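You operate a simulated robot arm through the tools that you are given. There is no shell and no other tool. Be economical: measure what you need, move in short steps, check, and stop when the job is done.

Carry out the task below with a simulated two-armed robot. There is one attempt and no reset: what you move stays moved.

TASK
On the blue bench mat, fold the blue screen cloth in half.

The check looks at the end state, three seconds after you hand in, the way a careful person would. Anything else that was tipped, shoved, dropped, spilled or broken makes it a failure. Flat cloth is picked up by pressing the open fingertips on it (5 to 10 N) and closing them slowly along it; thin cloth reads only 2 to 8 mm in the jaws.

THE ROBOT
Two 7-joint arms with two-finger parallel grippers on one trunk, on a base that drives. Base frame: it is fixed to the floor where the robot stands at the start and does not move with it; the origin is under the middle of the robot, x ahead of it, y to its left, z up. Readings come in mm, rad, newtons and seconds.
The left shoulder is at the start at [60, 189, 1128], the right one opposite. Places, roughly: blue bench mat [500, -100, 800]. Payload 3.43 kg a hand.
The TCP of each hand is the grasp point between the finger pads, 30 mm short of the fingertips. In the tool frame z runs along the fingers and y along their closing line. Largest opening 94 mm; finger width 28, thickness 10; the body of the gripper, 50 by 96 mm, starts 55 mm behind the TCP.
Orientation is told as [roll, pitch, yaw] about the base's x, y, z axes, in that order, counted from this pose: with the fingers straight down and closing along the base's y, the tool's x points along the base's -x, its y along +y and its z along -z.

THE INTERFACE
- The arms move only by the tool step_arm. It takes "left_rows", "right_rows" or both (then of equal length, played together; a hand with none holds still); each is a list of rows, each an object (a shift or turn left out is 0, a gripper value left out holds the last) with "offset": the shift along the tool's x, y, z in units of 100 mm (1.0 is 100 mm), a list of three; "rotation": the turn, a rotation vector about the tool's x, y, z in units of 120 degrees (1.0 is 120 degrees), a list of three; "jaw": the opening, from 0 (shut) to 1 (fully open). In form: [{"offset": [x, y, z], "rotation": [ax, ay, az], "jaw": jaw}, ...]. A call has 1 to 8 rows; each row is the pose to reach, as a shift and turn from the pose commanded when the call began, along the tool's axes at that moment. A call with a number of a shift or a turn outside -1 to 1 is refused whole. Rows are played at 5 a second. More than 50 mm and 0.15 rad between two rows, or a gripper value outside its range, and nothing of the call is played. Where a pose cannot be reached the arm comes as near as it can. A force on the tool above 40 N (or 10 N above the force at the start of the call, whichever is more), or a blocked arm, ends the call early, and 0.2 s more pass. The fingers move at their own pace (about 153 mm/s each) and stop on an object; they squeeze with about 44 N. The grip force told is the motor's: it shows also when the fingers shut on nothing. Time passes only in rows, and 0.2 s behind the last, so rows that repeat a pose let the fingers close. The reply holds the time, the measured pose of the TCP, the force on the tool along the base axes, the opening and the grip force, in the units named above and with some noise, with the torque about the TCP (base axes, N m) and any sound that the robot's microphone picked up.
- Cameras (640 x 400 px; columns grow to the right, rows downward): "scene" is now at [9.2, 4.3, 1668.5]; the picture's right is [0.04, -1.00, 0.00], its down [-0.84, -0.03, -0.54] and it looks along [0.54, 0.02, -0.84] (base axes); focal length 281 px, centre (320, 200). "left" rides on the left gripper at [76, -14, -102] in its tool frame; the picture's right is [0.18, 0.98, 0.00], its down [-0.75, 0.14, -0.64] and it looks along [-0.63, 0.12, 0.77] (tool axes); focal length 243 px, centre (320, 200). "right" rides on the right gripper at [76, 14, -102] in its tool frame; the picture's right is [-0.18, 0.98, 0.00], its down [-0.75, -0.14, -0.64] and it looks along [-0.63, -0.12, 0.77] (tool axes); focal length 243 px, centre (320, 200). There is no depth. A picture from a camera that has moved, and an enlarged one, comes with that camera's place and axes in the base frame and with its lens.
- camera(camera): a new picture of that camera. The clock stands still meanwhile.
- raise_lower(by): slides the trunk up (or, below 0, down) by that many mm; the arms and the scene camera ride with it, the base frame stays. It gives what a move gives, with no picture.
- roll_base(legs): drives the robot by 1 to 6 legs, each [ahead, left, turn to the left] in mm, mm and rad, along the robot's own axes; the way and the turn of a leg run together, so that a leg with both is an arc; at most 1500 mm and 3.142 rad a leg. The arms and the cameras ride along, it lands a little off, and it stops where it bumps. It gives what a move gives.
- pan_tilt(pan, tilt): turns the head with the scene camera to pan (to the left, within 1.501 rad either way) and tilt (down, from -0.506 to 1.204), counted from straight ahead of the robot. It gives what a move gives.
- enlarge(camera, box): a new picture of the part [left, top, right, bottom] of that camera's present view, enlarged. The clock stands still meanwhile.
- hand_in(): hands the job in; it is judged then, once.

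Work in short steps. Places have to be worked out from the pictures, the camera data and where the tool is seen: move nearer, look again, correct. Check each grasp and each placing, and mend what went wrong. You have 120 turns and 100 pictures in all, those below and enlarged ones among them. Open the grippers and draw the arms clear of the work before you hand the job in, unless the task says otherwise; then end with one line.

The tools are called as name(argument=value, ...) on one line, values as JSON. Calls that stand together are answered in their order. step_arm: Moves the arms, as the interface text tells. Its arguments: {"type":"object","properties":{"left_rows":{"type":"array","items":{"type":"object","properties":{"offset":{"type":"array","items":{"type":"number"}},"rotation":{"type":"array","items":{"type":"number"}},"jaw":{"type":"number"}}}},"right_rows":{"type":"array","items":{"type":"object","properties":{"offset":{"type":"array","items":{"type":"number"}},"rotation":{"type":"array","items":{"type":"number"}},"jaw":{"type":"number"}}}}},"required":[]} The other tools are called the same way: raise_lower (by) slides the trunk up or down; roll_base (legs) drives the base; pan_tilt (pan, tilt) turns the head that bears the scene camera; camera (camera) takes a picture; enlarge (camera, box) takes an enlarged picture of a part of a camera's view; hand_in () hands the job in.

At the start:

```text
t: 0.0
left_ee_pos: [410.2, 52.2, 1012.0]
left_tool_rot: [0.001, 0.001, 0.001]
left_force: [1.3, -0.7, -1.1]
left_torque: [-0.02, 0.03, 0.02]
left_grip_width: 94.0
left_finger_force: 0.0
right_ee_pos: [347.0, -223.3, 965.5]
right_tool_rot: [0.001, 0.0, 0.0]
right_force: [-0.4, 0.4, 0.3]
right_torque: [0.0, 0.01, -0.01]
right_grip_width: 94.0
right_finger_force: 0.1
trunk travel left (down, up): [-800.0, 190.0]
robot x, y, heading: [0.9, 1.3, 0.004]
head pan, tilt: [0.038, 0.997]
```

scene: 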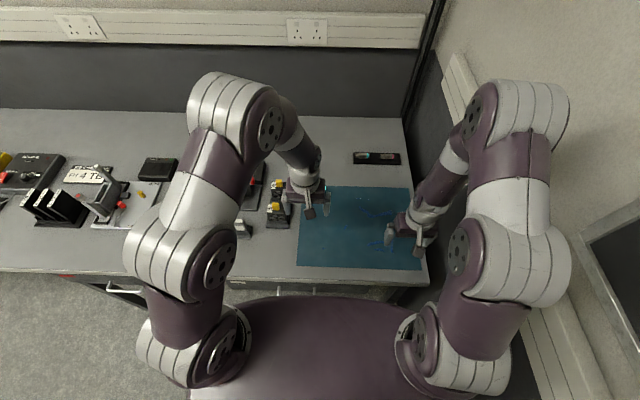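
right: 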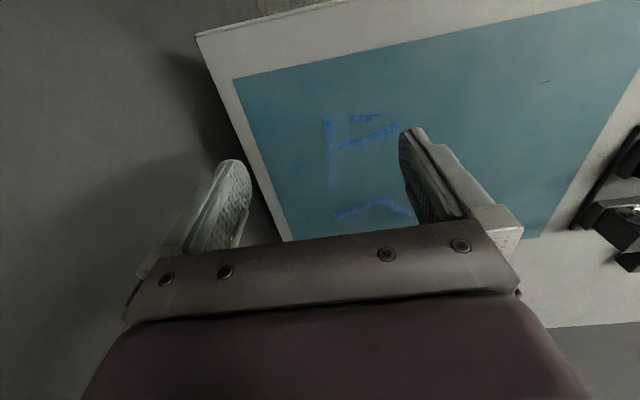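
left: 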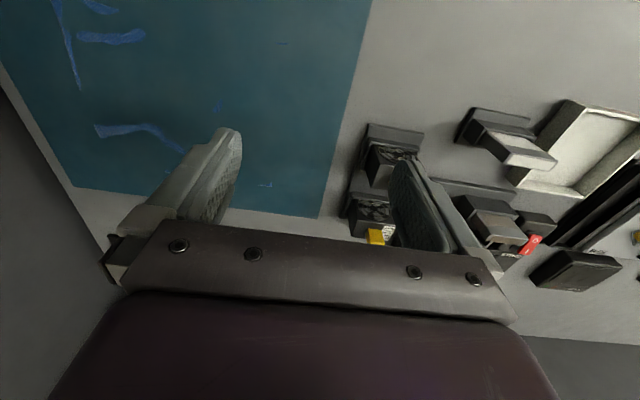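

The cloth is hard to tell from the mat: I only see a few bluer streaks. I enlarge the mat in the views.

enlarge(camera="right", box=[220, 0, 620, 250])

enlarge(camera="scene", box=[280, 170, 440, 280])

enlarge(camera="left", box=[0, 0, 400, 250])

```text
1.60 times, centred on (420, 125) of right
camera zoom: at [271.3, -209.9, 1069.7], right [0.18, 0.98, 0.0], down [0.75, -0.14, 0.64], along [0.63, -0.12, -0.77], focal length 388 px, centre (160, 320)
```

zoom: 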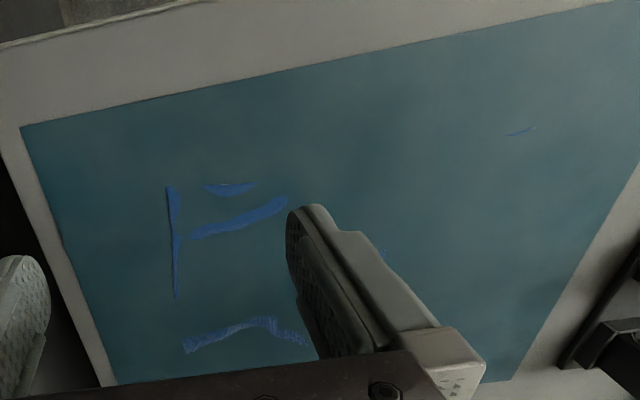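

```text
3.64 times, centred on (360, 225) of scene
camera zoom: at [9.2, 4.3, 1668.5], right [0.04, -1.0, 0.0], down [-0.84, -0.03, -0.54], along [0.54, 0.02, -0.84], focal length 1021 px, centre (174, 109)
```

zoom: 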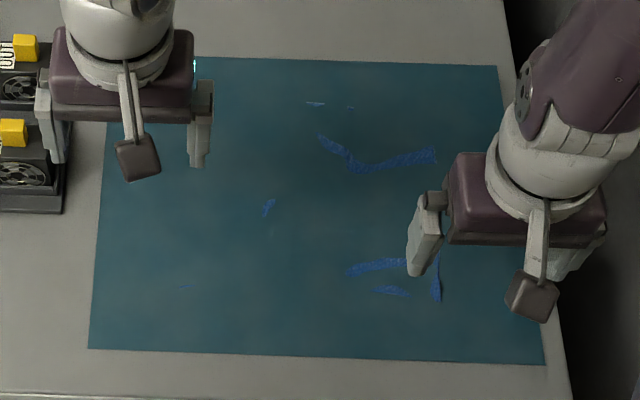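

```text
1.60 times, centred on (200, 125) of left
camera zoom: at [334.5, 36.9, 1114.9], right [-0.18, 0.98, 0.0], down [0.75, 0.14, 0.64], along [0.63, 0.12, -0.77], focal length 388 px, centre (512, 320)
```

zoom: 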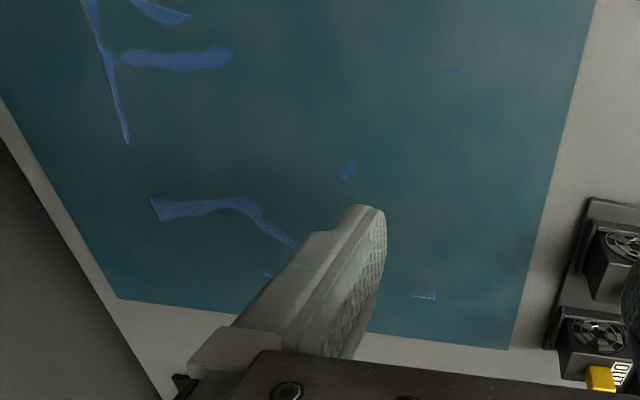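

The cloth seems nearly level with the mat, with only ripples showing (spanning roughly x 390–615, y −240…+10). I draw both hands back so they don't hide it and then look again.

step_arm(left_rows=[{"offset": [0.4, 0.2, 0]}, {"offset": [0.8, 0.4, 0]}, {"offset": [0.99, 0.6, 0]}], right_rows=[{"offset": [0.4, -0.2, -0.1]}, {"offset": [0.8, -0.4, -0.2]}, {"offset": [0.99, -0.6, -0.3]}])

```text
t: 0.8
left_ee_pos: [310.9, 112.7, 1012.4]
left_tool_rot: [0.0, 0.002, 0.001]
left_force: [-0.1, 0.2, 0.0]
left_torque: [-0.02, 0.0, -0.02]
left_grip_width: 94.0
left_finger_force: 0.1
right_ee_pos: [248.8, -284.2, 994.6]
right_tool_rot: [0.0, 0.0, 0.0]
right_force: [-0.3, -0.1, 0.3]
right_torque: [0.0, 0.01, -0.03]
right_grip_width: 93.8
right_finger_force: 0.0
trunk travel left (down, up): [-800.0, 190.0]
robot x, y, heading: [-0.3, -2.9, -0.003]
head pan, tilt: [0.038, 0.997]
```

Now I look from all cameras.

enlarge(camera="scene", box=[290, 175, 434, 275])

camera(camera="left")

camera(camera="right")

```text
4.00 times, centred on (362, 225) of scene
camera zoom: at [9.4, 4.2, 1668.4], right [0.04, -1.0, 0.0], down [-0.84, -0.03, -0.54], along [0.54, 0.02, -0.84], focal length 1123 px, centre (152, 100)
```

zoom: 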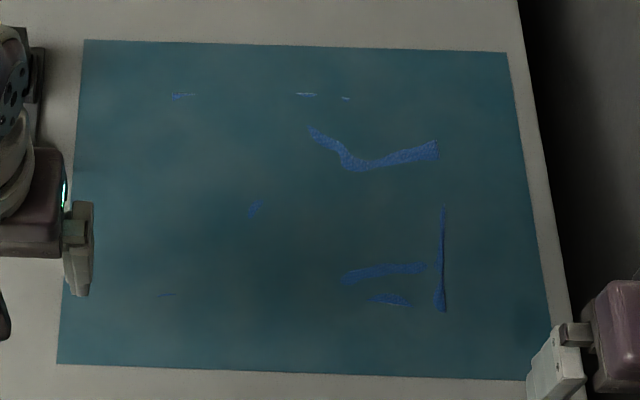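

```text
92 pictures are left
camera left: at [234.6, 97.0, 1115.0], right [-0.18, 0.98, 0.0], down [0.75, 0.14, 0.64], along [0.63, 0.12, -0.77], focal length 243 px, centre (320, 200)
```

left: 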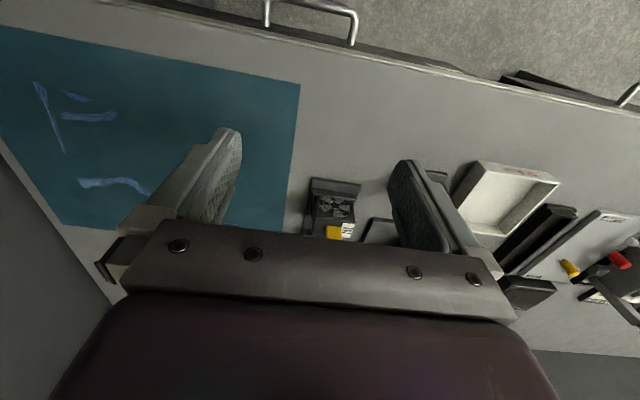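

```text
91 pictures are left
camera right: at [171.9, -271.5, 1098.9], right [0.18, 0.98, 0.0], down [0.75, -0.14, 0.64], along [0.63, -0.12, -0.77], focal length 243 px, centre (320, 200)
```

right: 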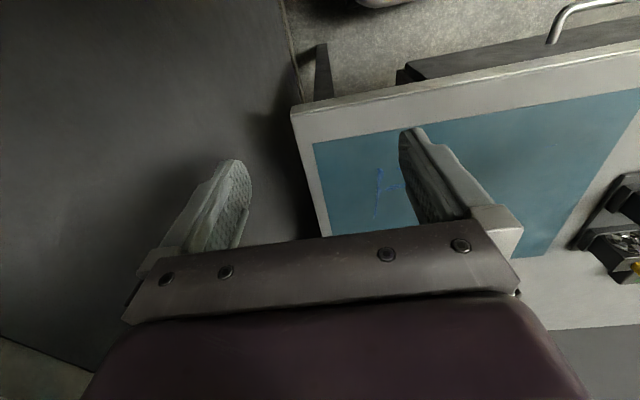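

The ripples fit a cloth at about x 390–612, y −245…+12. I plan to pinch its near corners (one per hand) and fold to the far edge. First I move both hands above the near corners.

step_arm(left_rows=[{"offset": [-0.16, -0.21, 0.33], "jaw": 0.4}, {"offset": [-0.32, -0.42, 0.66]}, {"offset": [-0.47, -0.64, 1.0]}], right_rows=[{"offset": [-0.33, 0.12, 0.3], "jaw": 0.4}, {"offset": [-0.66, 0.24, 0.6]}, {"offset": [-1.0, 0.35, 0.9]}])

step_arm(left_rows=[{"offset": [-0.16, -0.21, 0.2]}, {"offset": [-0.32, -0.42, 0.4]}, {"offset": [-0.47, -0.64, 0.6]}], right_rows=[{"offset": [-0.2, 0.1, 0.2]}, {"offset": [-0.4, 0.2, 0.4]}, {"offset": [-0.56, 0.32, 0.6]}])

camera(camera="right")

camera(camera="left")

```text
t: 1.6
left_ee_pos: [358.3, 46.6, 913.7]
left_tool_rot: [0.0, 0.001, 0.001]
left_force: [0.3, -0.4, -1.0]
left_torque: [-0.01, 0.02, -0.01]
left_grip_width: 37.7
left_finger_force: 0.0
right_ee_pos: [349.6, -247.4, 900.9]
right_tool_rot: [-0.001, 0.002, 0.001]
right_force: [0.3, -0.1, -0.5]
right_torque: [-0.03, 0.0, 0.0]
right_grip_width: 37.6
right_finger_force: 0.0
trunk travel left (down, up): [-800.0, 190.0]
robot x, y, heading: [1.4, 3.7, 0.003]
head pan, tilt: [0.038, 0.997]
```

```text
t: 2.4
left_ee_pos: [406.2, -16.8, 854.2]
left_tool_rot: [0.001, 0.001, 0.0]
left_force: [0.5, -0.3, -0.3]
left_torque: [-0.01, 0.02, 0.01]
left_grip_width: 37.5
left_finger_force: 0.1
right_ee_pos: [404.4, -217.5, 846.4]
right_tool_rot: [0.0, 0.001, 0.0]
right_force: [-0.4, 0.1, 0.0]
right_torque: [-0.01, 0.0, 0.0]
right_grip_width: 37.9
right_finger_force: 0.1
trunk travel left (down, up): [-800.0, 190.0]
robot x, y, heading: [-3.2, -2.6, -0.001]
head pan, tilt: [0.038, 0.997]
```

```text
90 pictures are left
camera right: at [327.8, -203.7, 949.2], right [0.18, 0.98, 0.0], down [0.75, -0.14, 0.64], along [0.63, -0.12, -0.77], focal length 243 px, centre (320, 200)
```

right: 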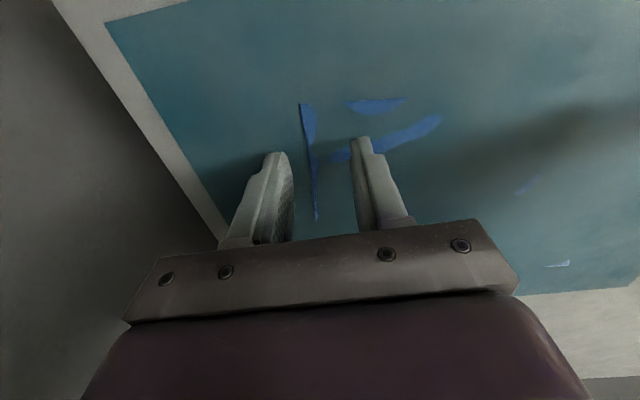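

```text
89 pictures are left
camera left: at [329.8, -32.0, 956.9], right [-0.18, 0.98, 0.0], down [0.75, 0.14, 0.64], along [0.63, 0.12, -0.77], focal length 243 px, centre (320, 200)
```

left: 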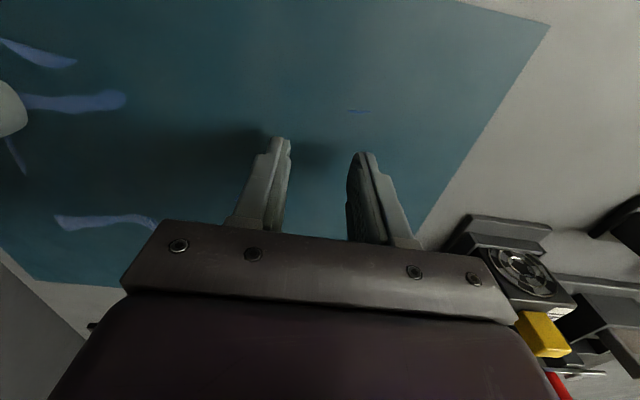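

Comparing the cameras on the same marks gives a mat height of about z≈798 (not 750), so the cloth is at about x 376–580, y −235…+12. I correct both hands over the near corners and come down to just above the mat.

step_arm(left_rows=[{"offset": [0.06, -0.04, 0.0]}, {"offset": [0.13, -0.08, 0.07]}, {"offset": [0.13, -0.08, 0.14]}], right_rows=[{"offset": [0.06, 0.15, 0]}, {"offset": [0.11, 0.3, 0.03]}, {"offset": [0.11, 0.3, 0.06]}])

camera(camera="right")

camera(camera="left")

```text
t: 3.2
left_ee_pos: [390.5, -23.2, 839.5]
left_tool_rot: [0.002, -0.001, -0.001]
left_force: [0.1, -0.4, 0.4]
left_torque: [-0.03, -0.02, 0.03]
left_grip_width: 37.7
left_finger_force: 0.0
right_ee_pos: [392.3, -186.1, 838.5]
right_tool_rot: [0.0, 0.0, 0.0]
right_force: [0.3, 0.2, -0.9]
right_torque: [0.0, 0.0, -0.01]
right_grip_width: 37.7
right_finger_force: 0.1
trunk travel left (down, up): [-800.0, 190.0]
robot x, y, heading: [-2.5, 3.1, -0.003]
head pan, tilt: [0.038, 0.997]
```

```text
88 pictures are left
camera right: at [316.4, -172.7, 943.9], right [0.18, 0.98, 0.0], down [0.75, -0.14, 0.64], along [0.63, -0.12, -0.77], focal length 243 px, centre (320, 200)
```

right: 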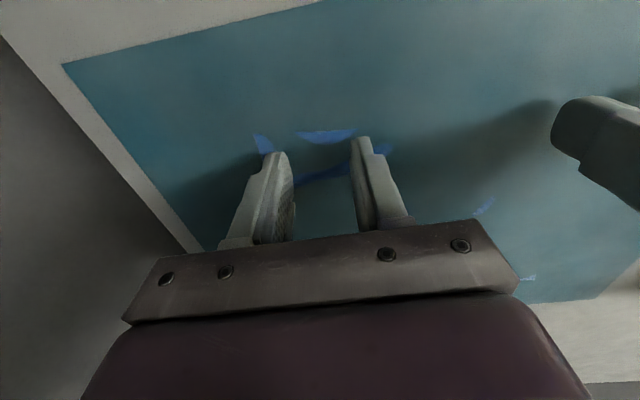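

```text
87 pictures are left
camera left: at [316.6, -39.6, 941.8], right [-0.18, 0.98, 0.0], down [0.75, 0.14, 0.64], along [0.63, 0.12, -0.77], focal length 243 px, centre (320, 200)
```

left: 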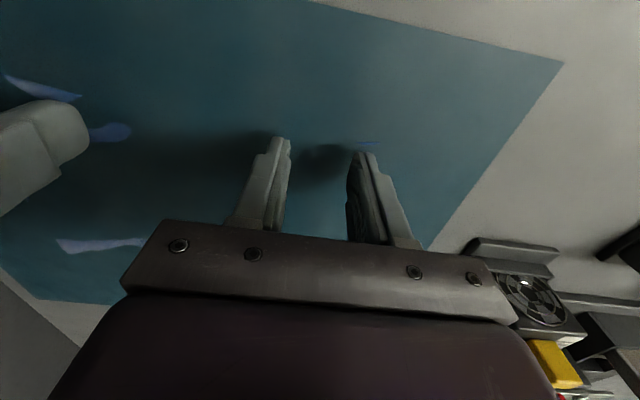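

Both hands sit just inside the near edge. I lower them slowly towards contact.

step_arm(left_rows=[{"offset": [0, 0, 0.03]}, {"offset": [0, 0, 0.06]}, {"offset": [0, 0, 0.08]}], right_rows=[{"offset": [0, 0, 0.03]}, {"offset": [0, 0, 0.06]}, {"offset": [0, 0, 0.08]}])

```text
t: 4.0
left_ee_pos: [392.6, -22.8, 830.4]
left_tool_rot: [0.0, 0.0, 0.001]
left_force: [1.0, 1.0, 6.9]
left_torque: [0.15, -0.04, 0.01]
left_grip_width: 37.5
left_finger_force: 0.3
right_ee_pos: [392.6, -185.1, 832.7]
right_tool_rot: [0.001, 0.0, 0.001]
right_force: [-0.2, 0.0, -0.7]
right_torque: [-0.01, 0.01, -0.03]
right_grip_width: 37.4
right_finger_force: 0.1
trunk travel left (down, up): [-800.0, 190.0]
robot x, y, heading: [2.3, -0.5, -0.001]
head pan, tilt: [0.038, 0.997]
```

The left hand touches with 7 N; the right still needs a few mm.

step_arm(right_rows=[{"offset": [0, 0, 0.015]}, {"offset": [0, 0, 0.025]}])

```text
t: 4.6
left_ee_pos: [389.5, -22.5, 831.4]
left_tool_rot: [0.0, 0.0, -0.001]
left_force: [0.6, 0.3, 1.6]
left_torque: [0.03, -0.02, -0.01]
left_grip_width: 37.4
left_finger_force: 0.1
right_ee_pos: [394.2, -187.0, 831.1]
right_tool_rot: [0.001, -0.003, 0.0]
right_force: [0.1, -3.0, 22.5]
right_torque: [-0.11, 0.15, 0.0]
right_grip_width: 37.6
right_finger_force: 0.0
trunk travel left (down, up): [-800.0, 190.0]
robot x, y, heading: [5.2, -0.3, -0.003]
head pan, tilt: [0.038, 0.997]
```

The right presses too hard (22 N) and the left too lightly; I trim both.

step_arm(left_rows=[{"offset": [0, 0, 0.005]}, {"offset": [0, 0, 0.005]}], right_rows=[{"offset": [0, 0, -0.01]}, {"offset": [0, 0, -0.01]}])

```text
t: 5.2
left_ee_pos: [391.2, -24.0, 830.5]
left_tool_rot: [-0.002, -0.002, -0.002]
left_force: [-2.6, 0.6, 16.2]
left_torque: [0.2, 0.11, 0.02]
left_grip_width: 37.7
left_finger_force: 0.1
right_ee_pos: [391.6, -186.4, 831.4]
right_tool_rot: [-0.001, -0.003, 0.001]
right_force: [2.1, -0.2, 10.2]
right_torque: [0.04, 0.01, -0.02]
right_grip_width: 37.6
right_finger_force: 0.0
trunk travel left (down, up): [-800.0, 190.0]
robot x, y, heading: [-2.8, -0.1, -0.0]
head pan, tilt: [0.038, 0.997]
```

Right is about 10 N; I ease the left by 0.3 mm and close both slowly.

step_arm(left_rows=[{"offset": [0, 0, -0.003], "jaw": 0.4}, {"offset": [0, 0, -0.003], "jaw": 0.34}, {"offset": [0, 0, -0.003], "jaw": 0.28}, {"offset": [0, 0, -0.003], "jaw": 0.22}, {"offset": [0, 0, -0.003], "jaw": 0.16}, {"offset": [0, 0, -0.003], "jaw": 0.1}, {"offset": [0, 0, -0.003], "jaw": 0.05}, {"offset": [0, 0, -0.003], "jaw": 0.0}], right_rows=[{"offset": [0, 0, -0.001], "jaw": 0.4}, {"offset": [0, 0, -0.001], "jaw": 0.34}, {"offset": [0, 0, -0.001], "jaw": 0.28}, {"offset": [0, 0, -0.001], "jaw": 0.22}, {"offset": [0, 0, -0.001], "jaw": 0.16}, {"offset": [0, 0, -0.001], "jaw": 0.1}, {"offset": [0, 0, -0.001], "jaw": 0.05}, {"offset": [0, 0, -0.001], "jaw": 0.0}])

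camera(camera="right")

camera(camera="left")

```text
t: 7.0
left_ee_pos: [392.5, -22.6, 831.6]
left_tool_rot: [-0.001, -0.004, 0.001]
left_force: [3.2, 0.3, 28.8]
left_torque: [0.07, -0.03, -0.02]
left_grip_width: 1.9
left_finger_force: 37.0
right_ee_pos: [391.3, -185.8, 831.7]
right_tool_rot: [0.0, -0.002, 0.0]
right_force: [0.7, -0.7, 4.8]
right_torque: [-0.03, 0.01, 0.01]
right_grip_width: 0.2
right_finger_force: 32.9
trunk travel left (down, up): [-800.0, 190.0]
robot x, y, heading: [2.3, -0.8, -0.002]
head pan, tilt: [0.038, 0.997]
```

```text
86 pictures are left
camera right: at [315.4, -172.8, 935.3], right [0.18, 0.98, 0.0], down [0.75, -0.14, 0.64], along [0.63, -0.12, -0.77], focal length 243 px, centre (320, 200)
```

right: 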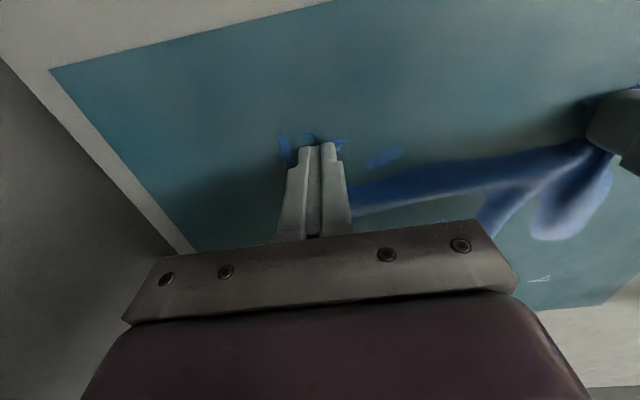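

```text
85 pictures are left
camera left: at [315.7, -39.2, 933.5], right [-0.18, 0.98, 0.0], down [0.75, 0.14, 0.64], along [0.63, 0.12, -0.77], focal length 243 px, centre (320, 200)
```

left: 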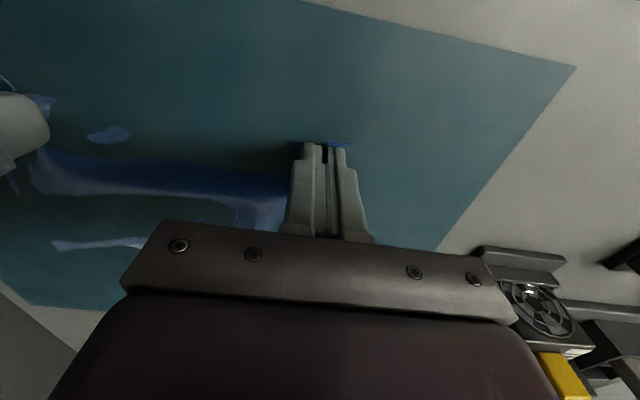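

The left reads 1.9 mm (cloth held), the right 0.2 mm (missed). I lift the right a little, open it and press down again; the left holds.

step_arm(right_rows=[{"offset": [0, 0, -0.06]}, {"offset": [0, 0, -0.06], "jaw": 0.4}, {"offset": [0, 0, -0.06], "jaw": 0.4}, {"offset": [0, 0, -0.03]}, {"offset": [0, 0, 0.003]}, {"offset": [0, 0, 0.003]}], left_rows=[{"offset": [0, 0, -0.01]}, {"offset": [0, 0, -0.02]}, {"offset": [0, 0, -0.02]}, {"offset": [0, 0, -0.02]}, {"offset": [0, 0, -0.02]}, {"offset": [0, 0, -0.02]}])

camera(camera="right")

```text
t: 8.4
left_ee_pos: [389.7, -23.1, 833.0]
left_tool_rot: [0.001, 0.0, -0.001]
left_force: [0.7, 0.2, 0.5]
left_torque: [0.0, 0.03, 0.0]
left_grip_width: 1.5
left_finger_force: 36.2
right_ee_pos: [392.9, -185.7, 831.6]
right_tool_rot: [0.0, -0.003, 0.0]
right_force: [-0.2, -2.5, 13.7]
right_torque: [-0.05, 0.08, 0.0]
right_grip_width: 37.7
right_finger_force: 0.0
trunk travel left (down, up): [-800.0, 190.0]
robot x, y, heading: [0.7, -2.8, -0.0]
head pan, tilt: [0.038, 0.997]
```

```text
84 pictures are left
camera right: at [316.7, -173.0, 934.9], right [0.18, 0.98, 0.0], down [0.75, -0.14, 0.64], along [0.63, -0.12, -0.77], focal length 243 px, centre (320, 200)
```

right: 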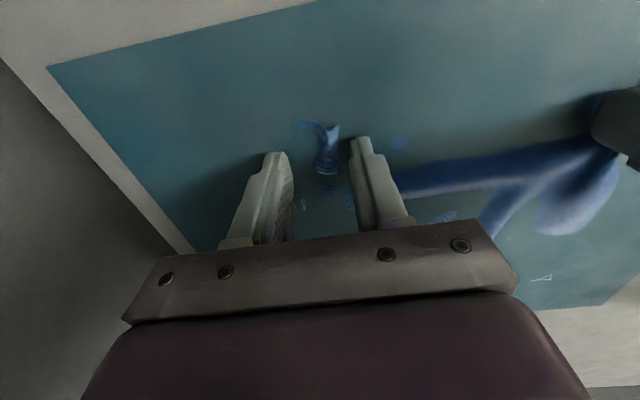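

A ridge of cloth now stands between the right fingers; 14 N pressed. I close the right slowly.

step_arm(right_rows=[{"jaw": 0.34}, {"jaw": 0.28}, {"jaw": 0.22}, {"jaw": 0.16}, {"jaw": 0.1}, {"jaw": 0.05}, {"jaw": 0.0}, {"jaw": 0.0}])

camera(camera="right")

```text
t: 10.2
left_ee_pos: [390.7, -23.6, 833.4]
left_tool_rot: [-0.001, -0.002, -0.002]
left_force: [-0.4, -19.9, 0.1]
left_torque: [-0.6, 0.03, -0.02]
left_grip_width: 1.8
left_finger_force: 37.0
right_ee_pos: [392.3, -185.1, 831.6]
right_tool_rot: [-0.001, -0.004, -0.002]
right_force: [3.0, 22.0, 24.3]
right_torque: [0.7, -0.01, -0.2]
right_grip_width: 4.2
right_finger_force: 38.6
trunk travel left (down, up): [-800.0, 190.0]
robot x, y, heading: [-2.0, 2.7, 0.003]
head pan, tilt: [0.038, 0.997]
```

```text
83 pictures are left
camera right: at [316.2, -172.2, 935.1], right [0.18, 0.98, 0.0], down [0.75, -0.14, 0.64], along [0.63, -0.12, -0.76], focal length 243 px, centre (320, 200)
```

right: 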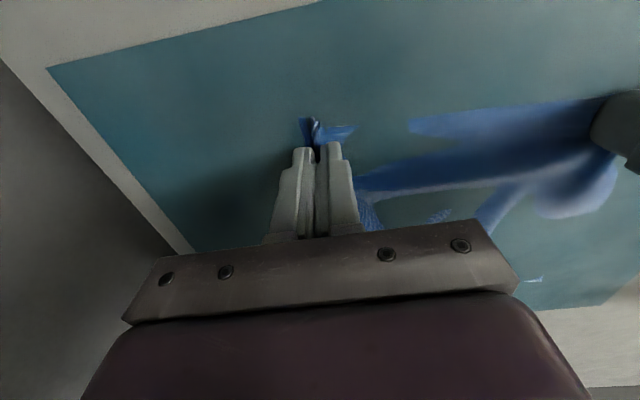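

Both hands hold cloth (1.8 and 4.2 mm), with some tension between them. I ease the hands together a bit and lift a few cm.

step_arm(left_rows=[{"offset": [0, -0.04, -0.05]}, {"offset": [0, -0.06, -0.2]}, {"offset": [0, -0.06, -0.4]}], right_rows=[{"offset": [0, 0.04, -0.05]}, {"offset": [0, 0.06, -0.2]}, {"offset": [0, 0.06, -0.4]}])

camera(camera="right")

camera(camera="left")

enlarge(camera="scene", box=[290, 175, 434, 275])

```text
t: 11.0
left_ee_pos: [389.8, -29.4, 873.1]
left_tool_rot: [-0.001, 0.003, -0.002]
left_force: [-0.9, -0.3, 0.2]
left_torque: [0.04, -0.01, 0.0]
left_grip_width: 2.0
left_finger_force: 36.7
right_ee_pos: [390.7, -179.8, 869.2]
right_tool_rot: [0.0, 0.001, -0.001]
right_force: [-0.4, 0.0, 0.0]
right_torque: [0.0, 0.0, 0.02]
right_grip_width: 1.8
right_finger_force: 36.8
trunk travel left (down, up): [-800.0, 190.0]
robot x, y, heading: [-0.5, 3.7, -0.004]
head pan, tilt: [0.038, 0.997]
```

```text
82 pictures are left
camera right: at [315.4, -166.2, 974.2], right [0.18, 0.98, 0.0], down [0.75, -0.14, 0.64], along [0.63, -0.12, -0.77], focal length 243 px, centre (320, 200)
```

right: 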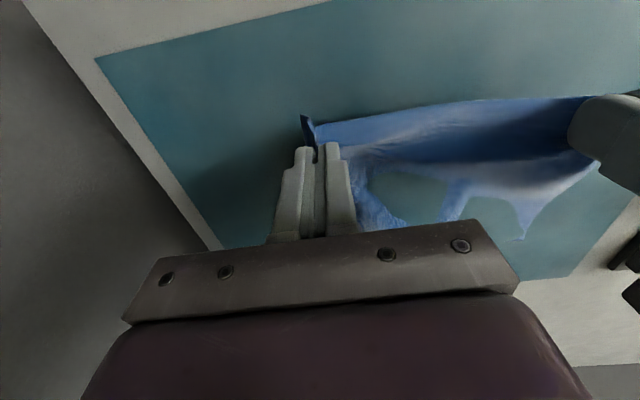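

```text
81 pictures are left
camera left: at [314.7, -45.5, 975.9], right [-0.18, 0.98, 0.0], down [0.75, 0.14, 0.64], along [0.63, 0.12, -0.77], focal length 243 px, centre (320, 200)
```

left: 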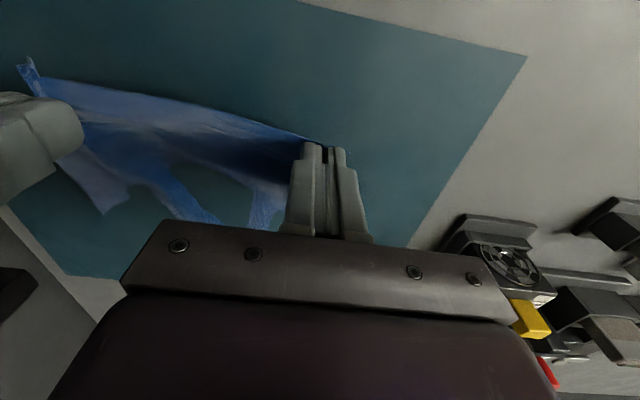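

```text
4.00 times, centred on (362, 225) of scene
camera zoom: at [8.1, 4.4, 1668.3], right [0.04, -1.0, 0.0], down [-0.84, -0.03, -0.54], along [0.54, 0.02, -0.84], focal length 1123 px, centre (152, 100)
```

zoom: 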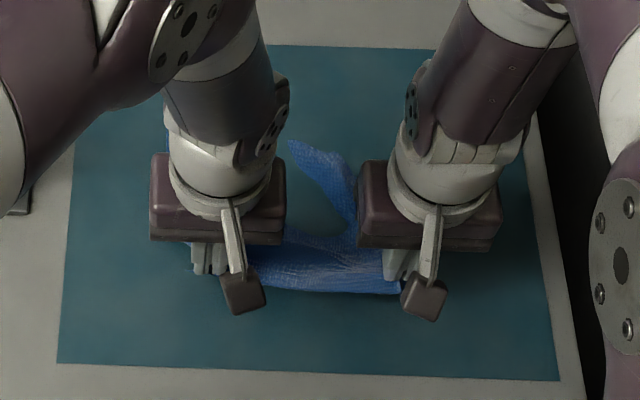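

Both near corners are up and held. I carry the edge in a low arc ahead, over the far half (target x≈566).

step_arm(left_rows=[{"offset": [-0.15, 0, -0.1]}, {"offset": [-0.3, 0, -0.18]}, {"offset": [-0.45, 0, -0.22]}, {"offset": [-0.6, 0, -0.24]}, {"offset": [-0.75, 0, -0.24]}, {"offset": [-0.9, 0, -0.22]}], right_rows=[{"offset": [-0.15, 0, -0.1]}, {"offset": [-0.3, 0, -0.18]}, {"offset": [-0.45, 0, -0.22]}, {"offset": [-0.6, 0, -0.24]}, {"offset": [-0.75, 0, -0.24]}, {"offset": [-0.9, 0, -0.22]}])

camera(camera="right")

camera(camera="left")

enlarge(camera="scene", box=[290, 175, 434, 275])

```text
t: 12.4
left_ee_pos: [482.5, -28.3, 894.1]
left_tool_rot: [0.0, -0.001, 0.001]
left_force: [0.3, 0.5, 0.2]
left_torque: [-0.02, 0.02, 0.0]
left_grip_width: 2.2
left_finger_force: 36.9
right_ee_pos: [483.6, -181.1, 891.9]
right_tool_rot: [0.0, 0.0, 0.001]
right_force: [0.4, -0.1, -0.9]
right_torque: [0.02, 0.0, -0.03]
right_grip_width: 1.8
right_finger_force: 36.5
trunk travel left (down, up): [-800.0, 190.0]
robot x, y, heading: [1.0, 4.2, 0.0]
head pan, tilt: [0.038, 0.997]
```

```text
79 pictures are left
camera right: at [407.2, -167.0, 995.1], right [0.18, 0.98, 0.0], down [0.75, -0.14, 0.64], along [0.63, -0.12, -0.77], focal length 243 px, centre (320, 200)
```

right: 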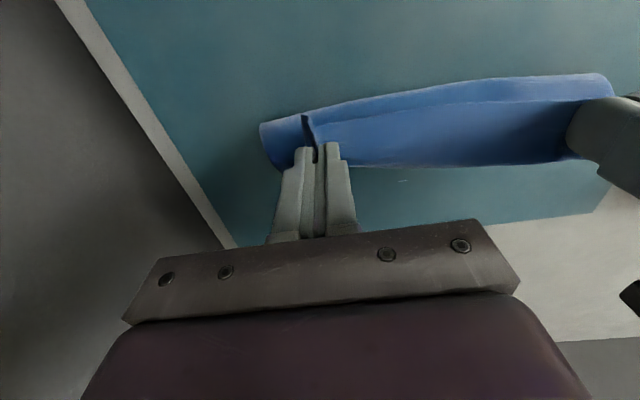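

```text
78 pictures are left
camera left: at [407.9, -45.8, 996.4], right [-0.18, 0.98, 0.0], down [0.75, 0.14, 0.64], along [0.63, 0.12, -0.77], focal length 243 px, centre (320, 200)
```

left: 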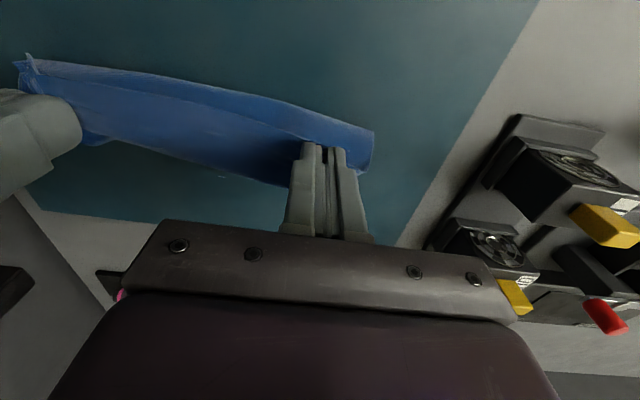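

```text
4.00 times, centred on (362, 225) of scene
camera zoom: at [10.7, 4.1, 1668.5], right [0.04, -1.0, 0.0], down [-0.84, -0.03, -0.54], along [0.54, 0.02, -0.84], focal length 1123 px, centre (152, 100)
```

zoom: 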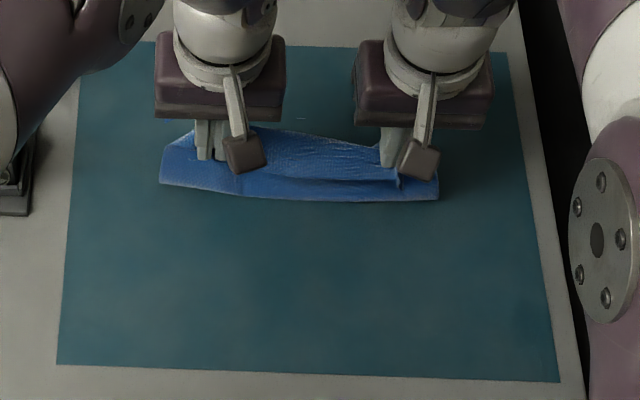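

The cloth is doubling over nicely, and its far edge now appears near x≈557–580. I go on ahead while lowering, then look again.

step_arm(left_rows=[{"offset": [-0.12, 0, 0.0]}, {"offset": [-0.24, 0, 0.04]}, {"offset": [-0.36, 0, 0.1]}, {"offset": [-0.46, 0, 0.18]}, {"offset": [-0.54, 0, 0.26]}], right_rows=[{"offset": [-0.12, 0, 0.0]}, {"offset": [-0.24, 0, 0.04]}, {"offset": [-0.36, 0, 0.1]}, {"offset": [-0.46, 0, 0.18]}, {"offset": [-0.54, 0, 0.26]}])

camera(camera="right")

camera(camera="left")

enlarge(camera="scene", box=[290, 175, 434, 275])

```text
t: 13.6
left_ee_pos: [536.4, -29.8, 867.5]
left_tool_rot: [-0.001, 0.001, 0.0]
left_force: [-0.4, 1.4, -0.4]
left_torque: [-0.02, -0.01, 0.02]
left_grip_width: 1.8
left_finger_force: 36.2
right_ee_pos: [536.9, -181.2, 865.8]
right_tool_rot: [0.0, -0.001, -0.001]
right_force: [0.4, 0.4, -0.5]
right_torque: [-0.04, 0.0, 0.01]
right_grip_width: 1.7
right_finger_force: 36.7
trunk travel left (down, up): [-800.0, 190.0]
robot x, y, heading: [0.3, -3.9, 0.002]
head pan, tilt: [0.038, 0.997]
```

```text
76 pictures are left
camera right: at [462.2, -167.6, 969.3], right [0.18, 0.98, 0.0], down [0.75, -0.14, 0.64], along [0.63, -0.12, -0.77], focal length 243 px, centre (320, 200)
```

right: 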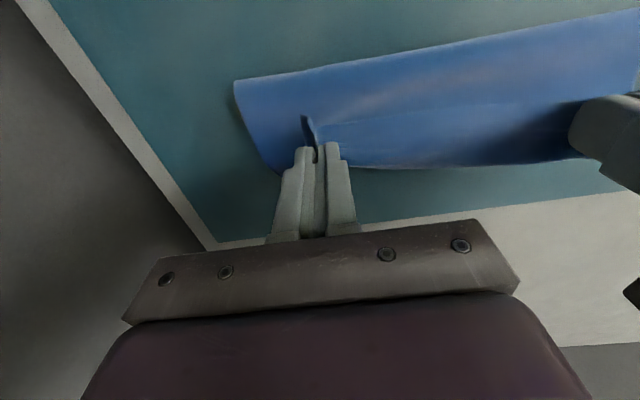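

```text
75 pictures are left
camera left: at [462.5, -44.8, 969.8], right [-0.18, 0.98, 0.0], down [0.75, 0.14, 0.64], along [0.63, 0.12, -0.77], focal length 243 px, centre (320, 200)
```

left: 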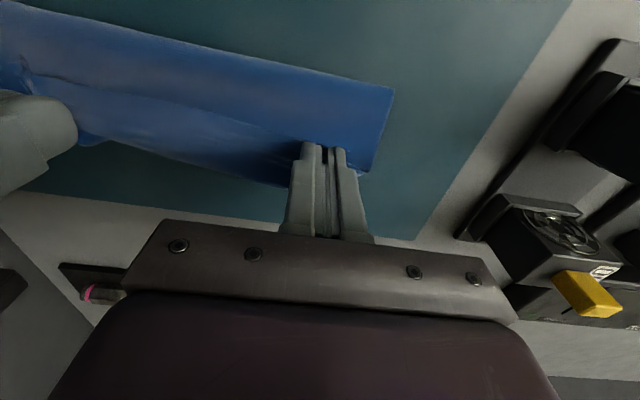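

```text
4.00 times, centred on (362, 225) of scene
camera zoom: at [10.2, 4.2, 1668.5], right [0.04, -1.0, 0.0], down [-0.84, -0.03, -0.54], along [0.54, 0.02, -0.84], focal length 1123 px, centre (152, 100)
```

zoom: 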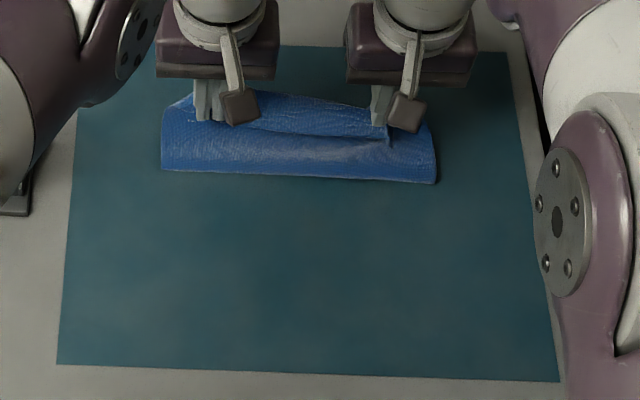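

Crease at about x≈485, so the far half lies at about 485–580. I take the held edge to x≈563 and lower it to the mat.

step_arm(left_rows=[{"offset": [-0.08, 0, 0.08]}, {"offset": [-0.15, 0, 0.15]}, {"offset": [-0.22, 0, 0.22]}, {"offset": [-0.27, 0.02, 0.3]}, {"offset": [-0.28, 0.04, 0.33]}], right_rows=[{"offset": [-0.08, 0, 0.08]}, {"offset": [-0.15, 0, 0.15]}, {"offset": [-0.22, 0, 0.22]}, {"offset": [-0.27, -0.02, 0.29]}, {"offset": [-0.28, -0.04, 0.32]}])

camera(camera="right")

camera(camera="left")

enlarge(camera="scene", box=[290, 175, 434, 275])

```text
t: 14.8
left_ee_pos: [563.4, -26.8, 837.7]
left_tool_rot: [-0.002, -0.002, 0.0]
left_force: [-0.2, -9.7, 0.1]
left_torque: [-0.29, 0.01, 0.03]
left_grip_width: 1.9
left_finger_force: 36.8
right_ee_pos: [566.0, -183.8, 834.7]
right_tool_rot: [0.001, -0.001, 0.0]
right_force: [0.1, 9.8, 5.7]
right_torque: [0.31, 0.0, -0.06]
right_grip_width: 2.1
right_finger_force: 36.9
trunk travel left (down, up): [-800.0, 190.0]
robot x, y, heading: [-1.9, -0.5, 0.002]
head pan, tilt: [0.038, 0.997]
```

```text
73 pictures are left
camera right: at [490.1, -171.1, 938.5], right [0.18, 0.98, 0.0], down [0.75, -0.14, 0.64], along [0.63, -0.12, -0.77], focal length 243 px, centre (320, 200)
```

right: 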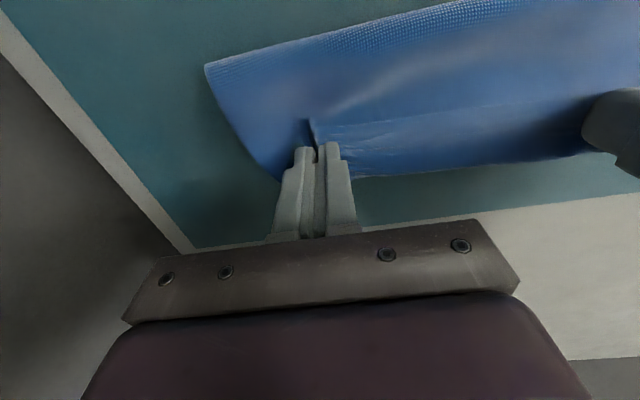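

```text
72 pictures are left
camera left: at [488.2, -41.9, 938.6], right [-0.18, 0.98, 0.0], down [0.75, 0.14, 0.64], along [0.63, 0.12, -0.77], focal length 243 px, centre (320, 200)
```

left: 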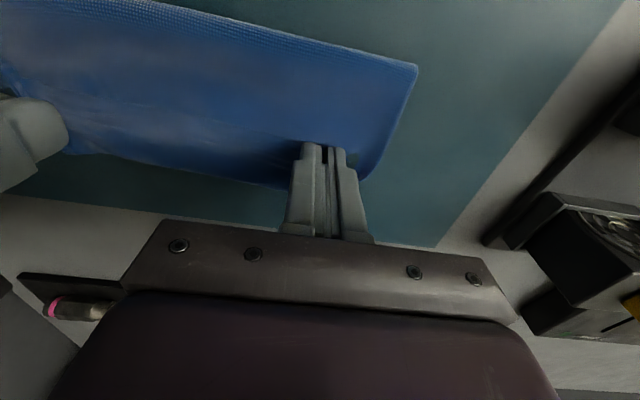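

```text
4.00 times, centred on (362, 225) of scene
camera zoom: at [7.8, 4.6, 1668.6], right [0.04, -1.0, 0.0], down [-0.84, -0.03, -0.54], along [0.54, 0.02, -0.84], focal length 1123 px, centre (152, 100)
```

zoom: 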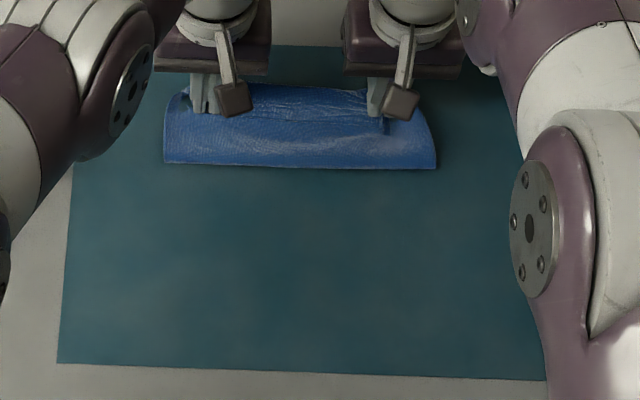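

The hands are at the far edge, nearly down. I lower the left slightly more, then open both slowly to spread the gathers flat.

step_arm(left_rows=[{"offset": [0, 0, 0.02]}, {"offset": [0, 0, 0.035]}, {"offset": [0, 0, 0.035], "jaw": 0.06}, {"offset": [0, 0, 0.035], "jaw": 0.12}, {"offset": [0, 0, 0.035], "jaw": 0.2}, {"offset": [0, 0, 0.035], "jaw": 0.28}, {"offset": [0, 0, 0.035], "jaw": 0.35}], right_rows=[{"offset": [0, 0, 0.0]}, {"offset": [0, 0, 0.005]}, {"offset": [0, 0, 0.005], "jaw": 0.06}, {"offset": [0, 0, 0.005], "jaw": 0.12}, {"offset": [0, 0, 0.005], "jaw": 0.2}, {"offset": [0, 0, 0.005], "jaw": 0.28}, {"offset": [0, 0, 0.005], "jaw": 0.35}])

camera(camera="right")

camera(camera="left")

```text
t: 16.4
left_ee_pos: [563.7, -25.6, 832.4]
left_tool_rot: [0.0, -0.002, 0.0]
left_force: [0.3, -2.2, 8.1]
left_torque: [0.08, -0.01, 0.02]
left_grip_width: 31.9
left_finger_force: 0.2
right_ee_pos: [565.6, -184.9, 832.5]
right_tool_rot: [0.0, 0.002, -0.001]
right_force: [-0.6, 0.3, 1.0]
right_torque: [0.01, 0.03, 0.0]
right_grip_width: 33.0
right_finger_force: 0.1
trunk travel left (down, up): [-800.0, 190.0]
robot x, y, heading: [-2.2, -2.5, -0.003]
head pan, tilt: [0.038, 0.997]
```

```text
70 pictures are left
camera right: at [489.5, -171.9, 937.2], right [0.18, 0.98, 0.0], down [0.75, -0.14, 0.64], along [0.63, -0.12, -0.77], focal length 243 px, centre (320, 200)
```

right: 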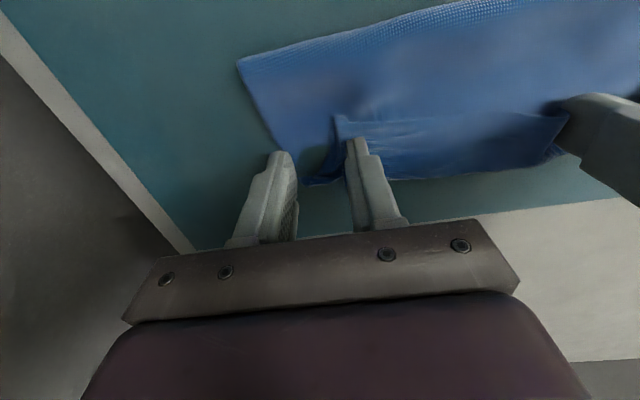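

```text
69 pictures are left
camera left: at [488.2, -41.5, 934.8], right [-0.18, 0.98, 0.0], down [0.75, 0.14, 0.64], along [0.63, 0.12, -0.77], focal length 243 px, centre (320, 200)
```

left: 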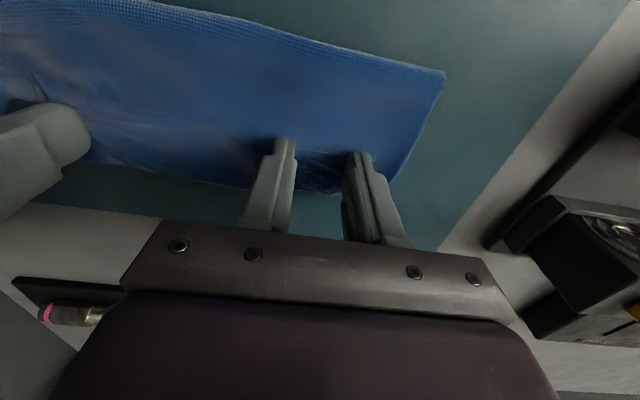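

Released. I raise both hands straight up and back to see the result.

step_arm(left_rows=[{"offset": [0, 0, -0.1], "jaw": 0.4}, {"offset": [0, 0, -0.4]}, {"offset": [0, 0, -0.8]}], right_rows=[{"offset": [0, 0, -0.1], "jaw": 0.4}, {"offset": [0, 0, -0.4]}, {"offset": [0, 0, -0.8]}])

step_arm(left_rows=[{"offset": [0.45, 0.2, -0.1]}, {"offset": [0.7, 0.6, -0.2]}, {"offset": [1.0, 0.9, -0.3]}], right_rows=[{"offset": [0.45, -0.2, -0.1]}, {"offset": [0.7, -0.6, -0.2]}, {"offset": [1.0, -0.9, -0.3]}])

step_arm(left_rows=[{"offset": [0.4, 0, 0]}, {"offset": [0.8, 0.0, 0]}], right_rows=[{"offset": [0.4, 0, 0]}, {"offset": [0.8, 0, 0]}])

enlarge(camera="scene", box=[290, 175, 434, 275])

camera(camera="right")

camera(camera="left")

```text
t: 17.2
left_ee_pos: [561.5, -26.5, 912.8]
left_tool_rot: [0.001, -0.001, -0.001]
left_force: [-0.2, -0.3, -0.7]
left_torque: [-0.01, 0.0, 0.01]
left_grip_width: 37.4
left_finger_force: 0.0
right_ee_pos: [565.8, -181.9, 915.1]
right_tool_rot: [0.0, 0.001, 0.0]
right_force: [0.3, -0.1, -0.9]
right_torque: [-0.01, 0.0, 0.0]
right_grip_width: 37.5
right_finger_force: 0.1
trunk travel left (down, up): [-800.0, 190.0]
robot x, y, heading: [0.8, -0.3, 0.002]
head pan, tilt: [0.038, 0.997]
```

```text
refused: row 1 steps farther than a row can; nothing moved
```

```text
t: 17.8
left_ee_pos: [482.5, -26.9, 913.1]
left_tool_rot: [0.0, -0.002, 0.0]
left_force: [-0.6, -0.3, -0.9]
left_torque: [-0.02, -0.02, -0.02]
left_grip_width: 37.7
left_finger_force: 0.0
right_ee_pos: [485.1, -181.0, 913.3]
right_tool_rot: [0.001, -0.004, 0.0]
right_force: [-1.2, -0.4, 1.0]
right_torque: [0.0, -0.05, -0.03]
right_grip_width: 37.4
right_finger_force: 0.2
trunk travel left (down, up): [-800.0, 190.0]
robot x, y, heading: [-0.3, -1.3, -0.002]
head pan, tilt: [0.038, 0.997]
```

```text
4.00 times, centred on (362, 225) of scene
camera zoom: at [6.4, 4.4, 1668.5], right [0.04, -1.0, 0.0], down [-0.84, -0.03, -0.55], along [0.54, 0.02, -0.84], focal length 1123 px, centre (152, 100)
```

zoom: 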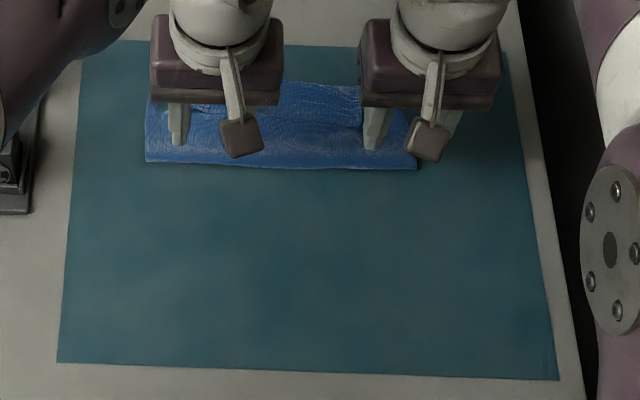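

```text
67 pictures are left
camera right: at [407.9, -167.9, 1017.8], right [0.18, 0.98, 0.0], down [0.75, -0.14, 0.64], along [0.63, -0.12, -0.77], focal length 243 px, centre (320, 200)
```

right: 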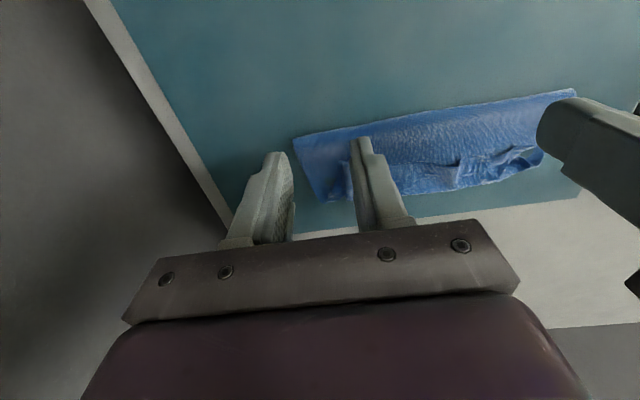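

```text
66 pictures are left
camera left: at [407.7, -42.3, 1015.4], right [-0.18, 0.98, 0.0], down [0.75, 0.14, 0.64], along [0.63, 0.12, -0.77], focal length 243 px, centre (320, 200)
```

left: 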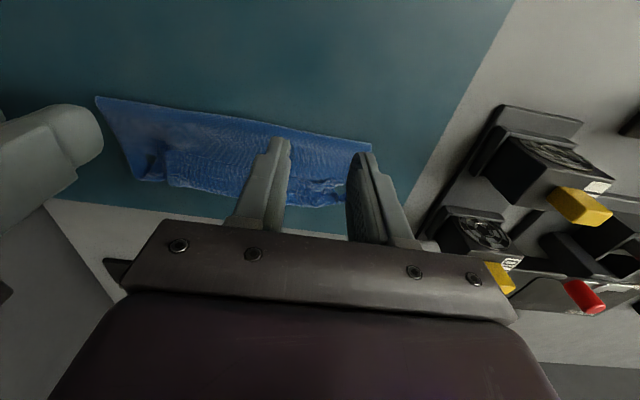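

Fold lies down, with a crumpled strip near the far edge. I draw the hands farther away for a clear view.

step_arm(left_rows=[{"offset": [0.4, 0.2, -0.1]}, {"offset": [0.7, 0.5, -0.2]}, {"offset": [1.0, 0.8, -0.3]}], right_rows=[{"offset": [0.4, -0.2, -0.1]}, {"offset": [0.7, -0.5, -0.2]}, {"offset": [1.0, -0.8, -0.3]}])

enlarge(camera="scene", box=[310, 178, 406, 238])

enlarge(camera="left", box=[0, 60, 320, 260])

camera(camera="right")

```text
t: 18.6
left_ee_pos: [384.8, 53.4, 941.5]
left_tool_rot: [-0.002, -0.002, 0.001]
left_force: [0.6, 0.3, 0.8]
left_torque: [-0.01, 0.01, 0.0]
left_grip_width: 37.4
left_finger_force: 0.0
right_ee_pos: [385.0, -263.2, 943.7]
right_tool_rot: [-0.001, -0.002, 0.0]
right_force: [0.1, 1.0, 0.0]
right_torque: [-0.02, -0.01, -0.02]
right_grip_width: 37.6
right_finger_force: 0.0
trunk travel left (down, up): [-800.0, 190.0]
robot x, y, heading: [0.7, 0.3, 0.001]
head pan, tilt: [0.038, 0.997]
```

```text
6.67 times, centred on (358, 208) of scene
camera zoom: at [7.5, 4.2, 1668.4], right [0.04, -1.0, 0.0], down [-0.84, -0.03, -0.54], along [0.54, 0.02, -0.84], focal length 1872 px, centre (67, 147)
```

zoom: 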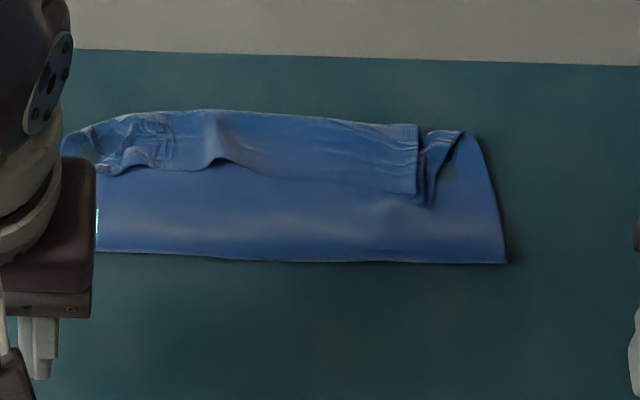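

```text
2.00 times, centred on (160, 160) of left
camera zoom: at [309.0, 37.6, 1045.3], right [-0.18, 0.98, 0.0], down [0.75, 0.14, 0.64], along [0.63, 0.12, -0.77], focal length 485 px, centre (640, 280)
```

zoom: 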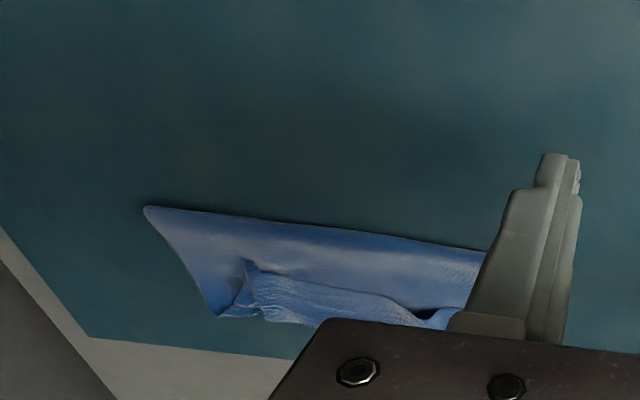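

```text
63 pictures are left
camera right: at [309.3, -250.1, 1047.6], right [0.18, 0.98, 0.0], down [0.75, -0.14, 0.64], along [0.63, -0.12, -0.77], focal length 243 px, centre (320, 200)
```

right: 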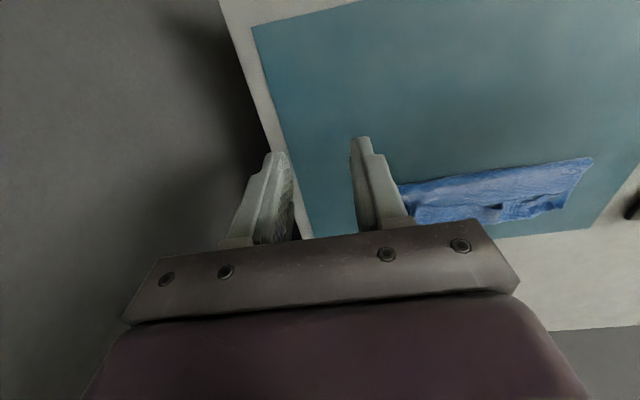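

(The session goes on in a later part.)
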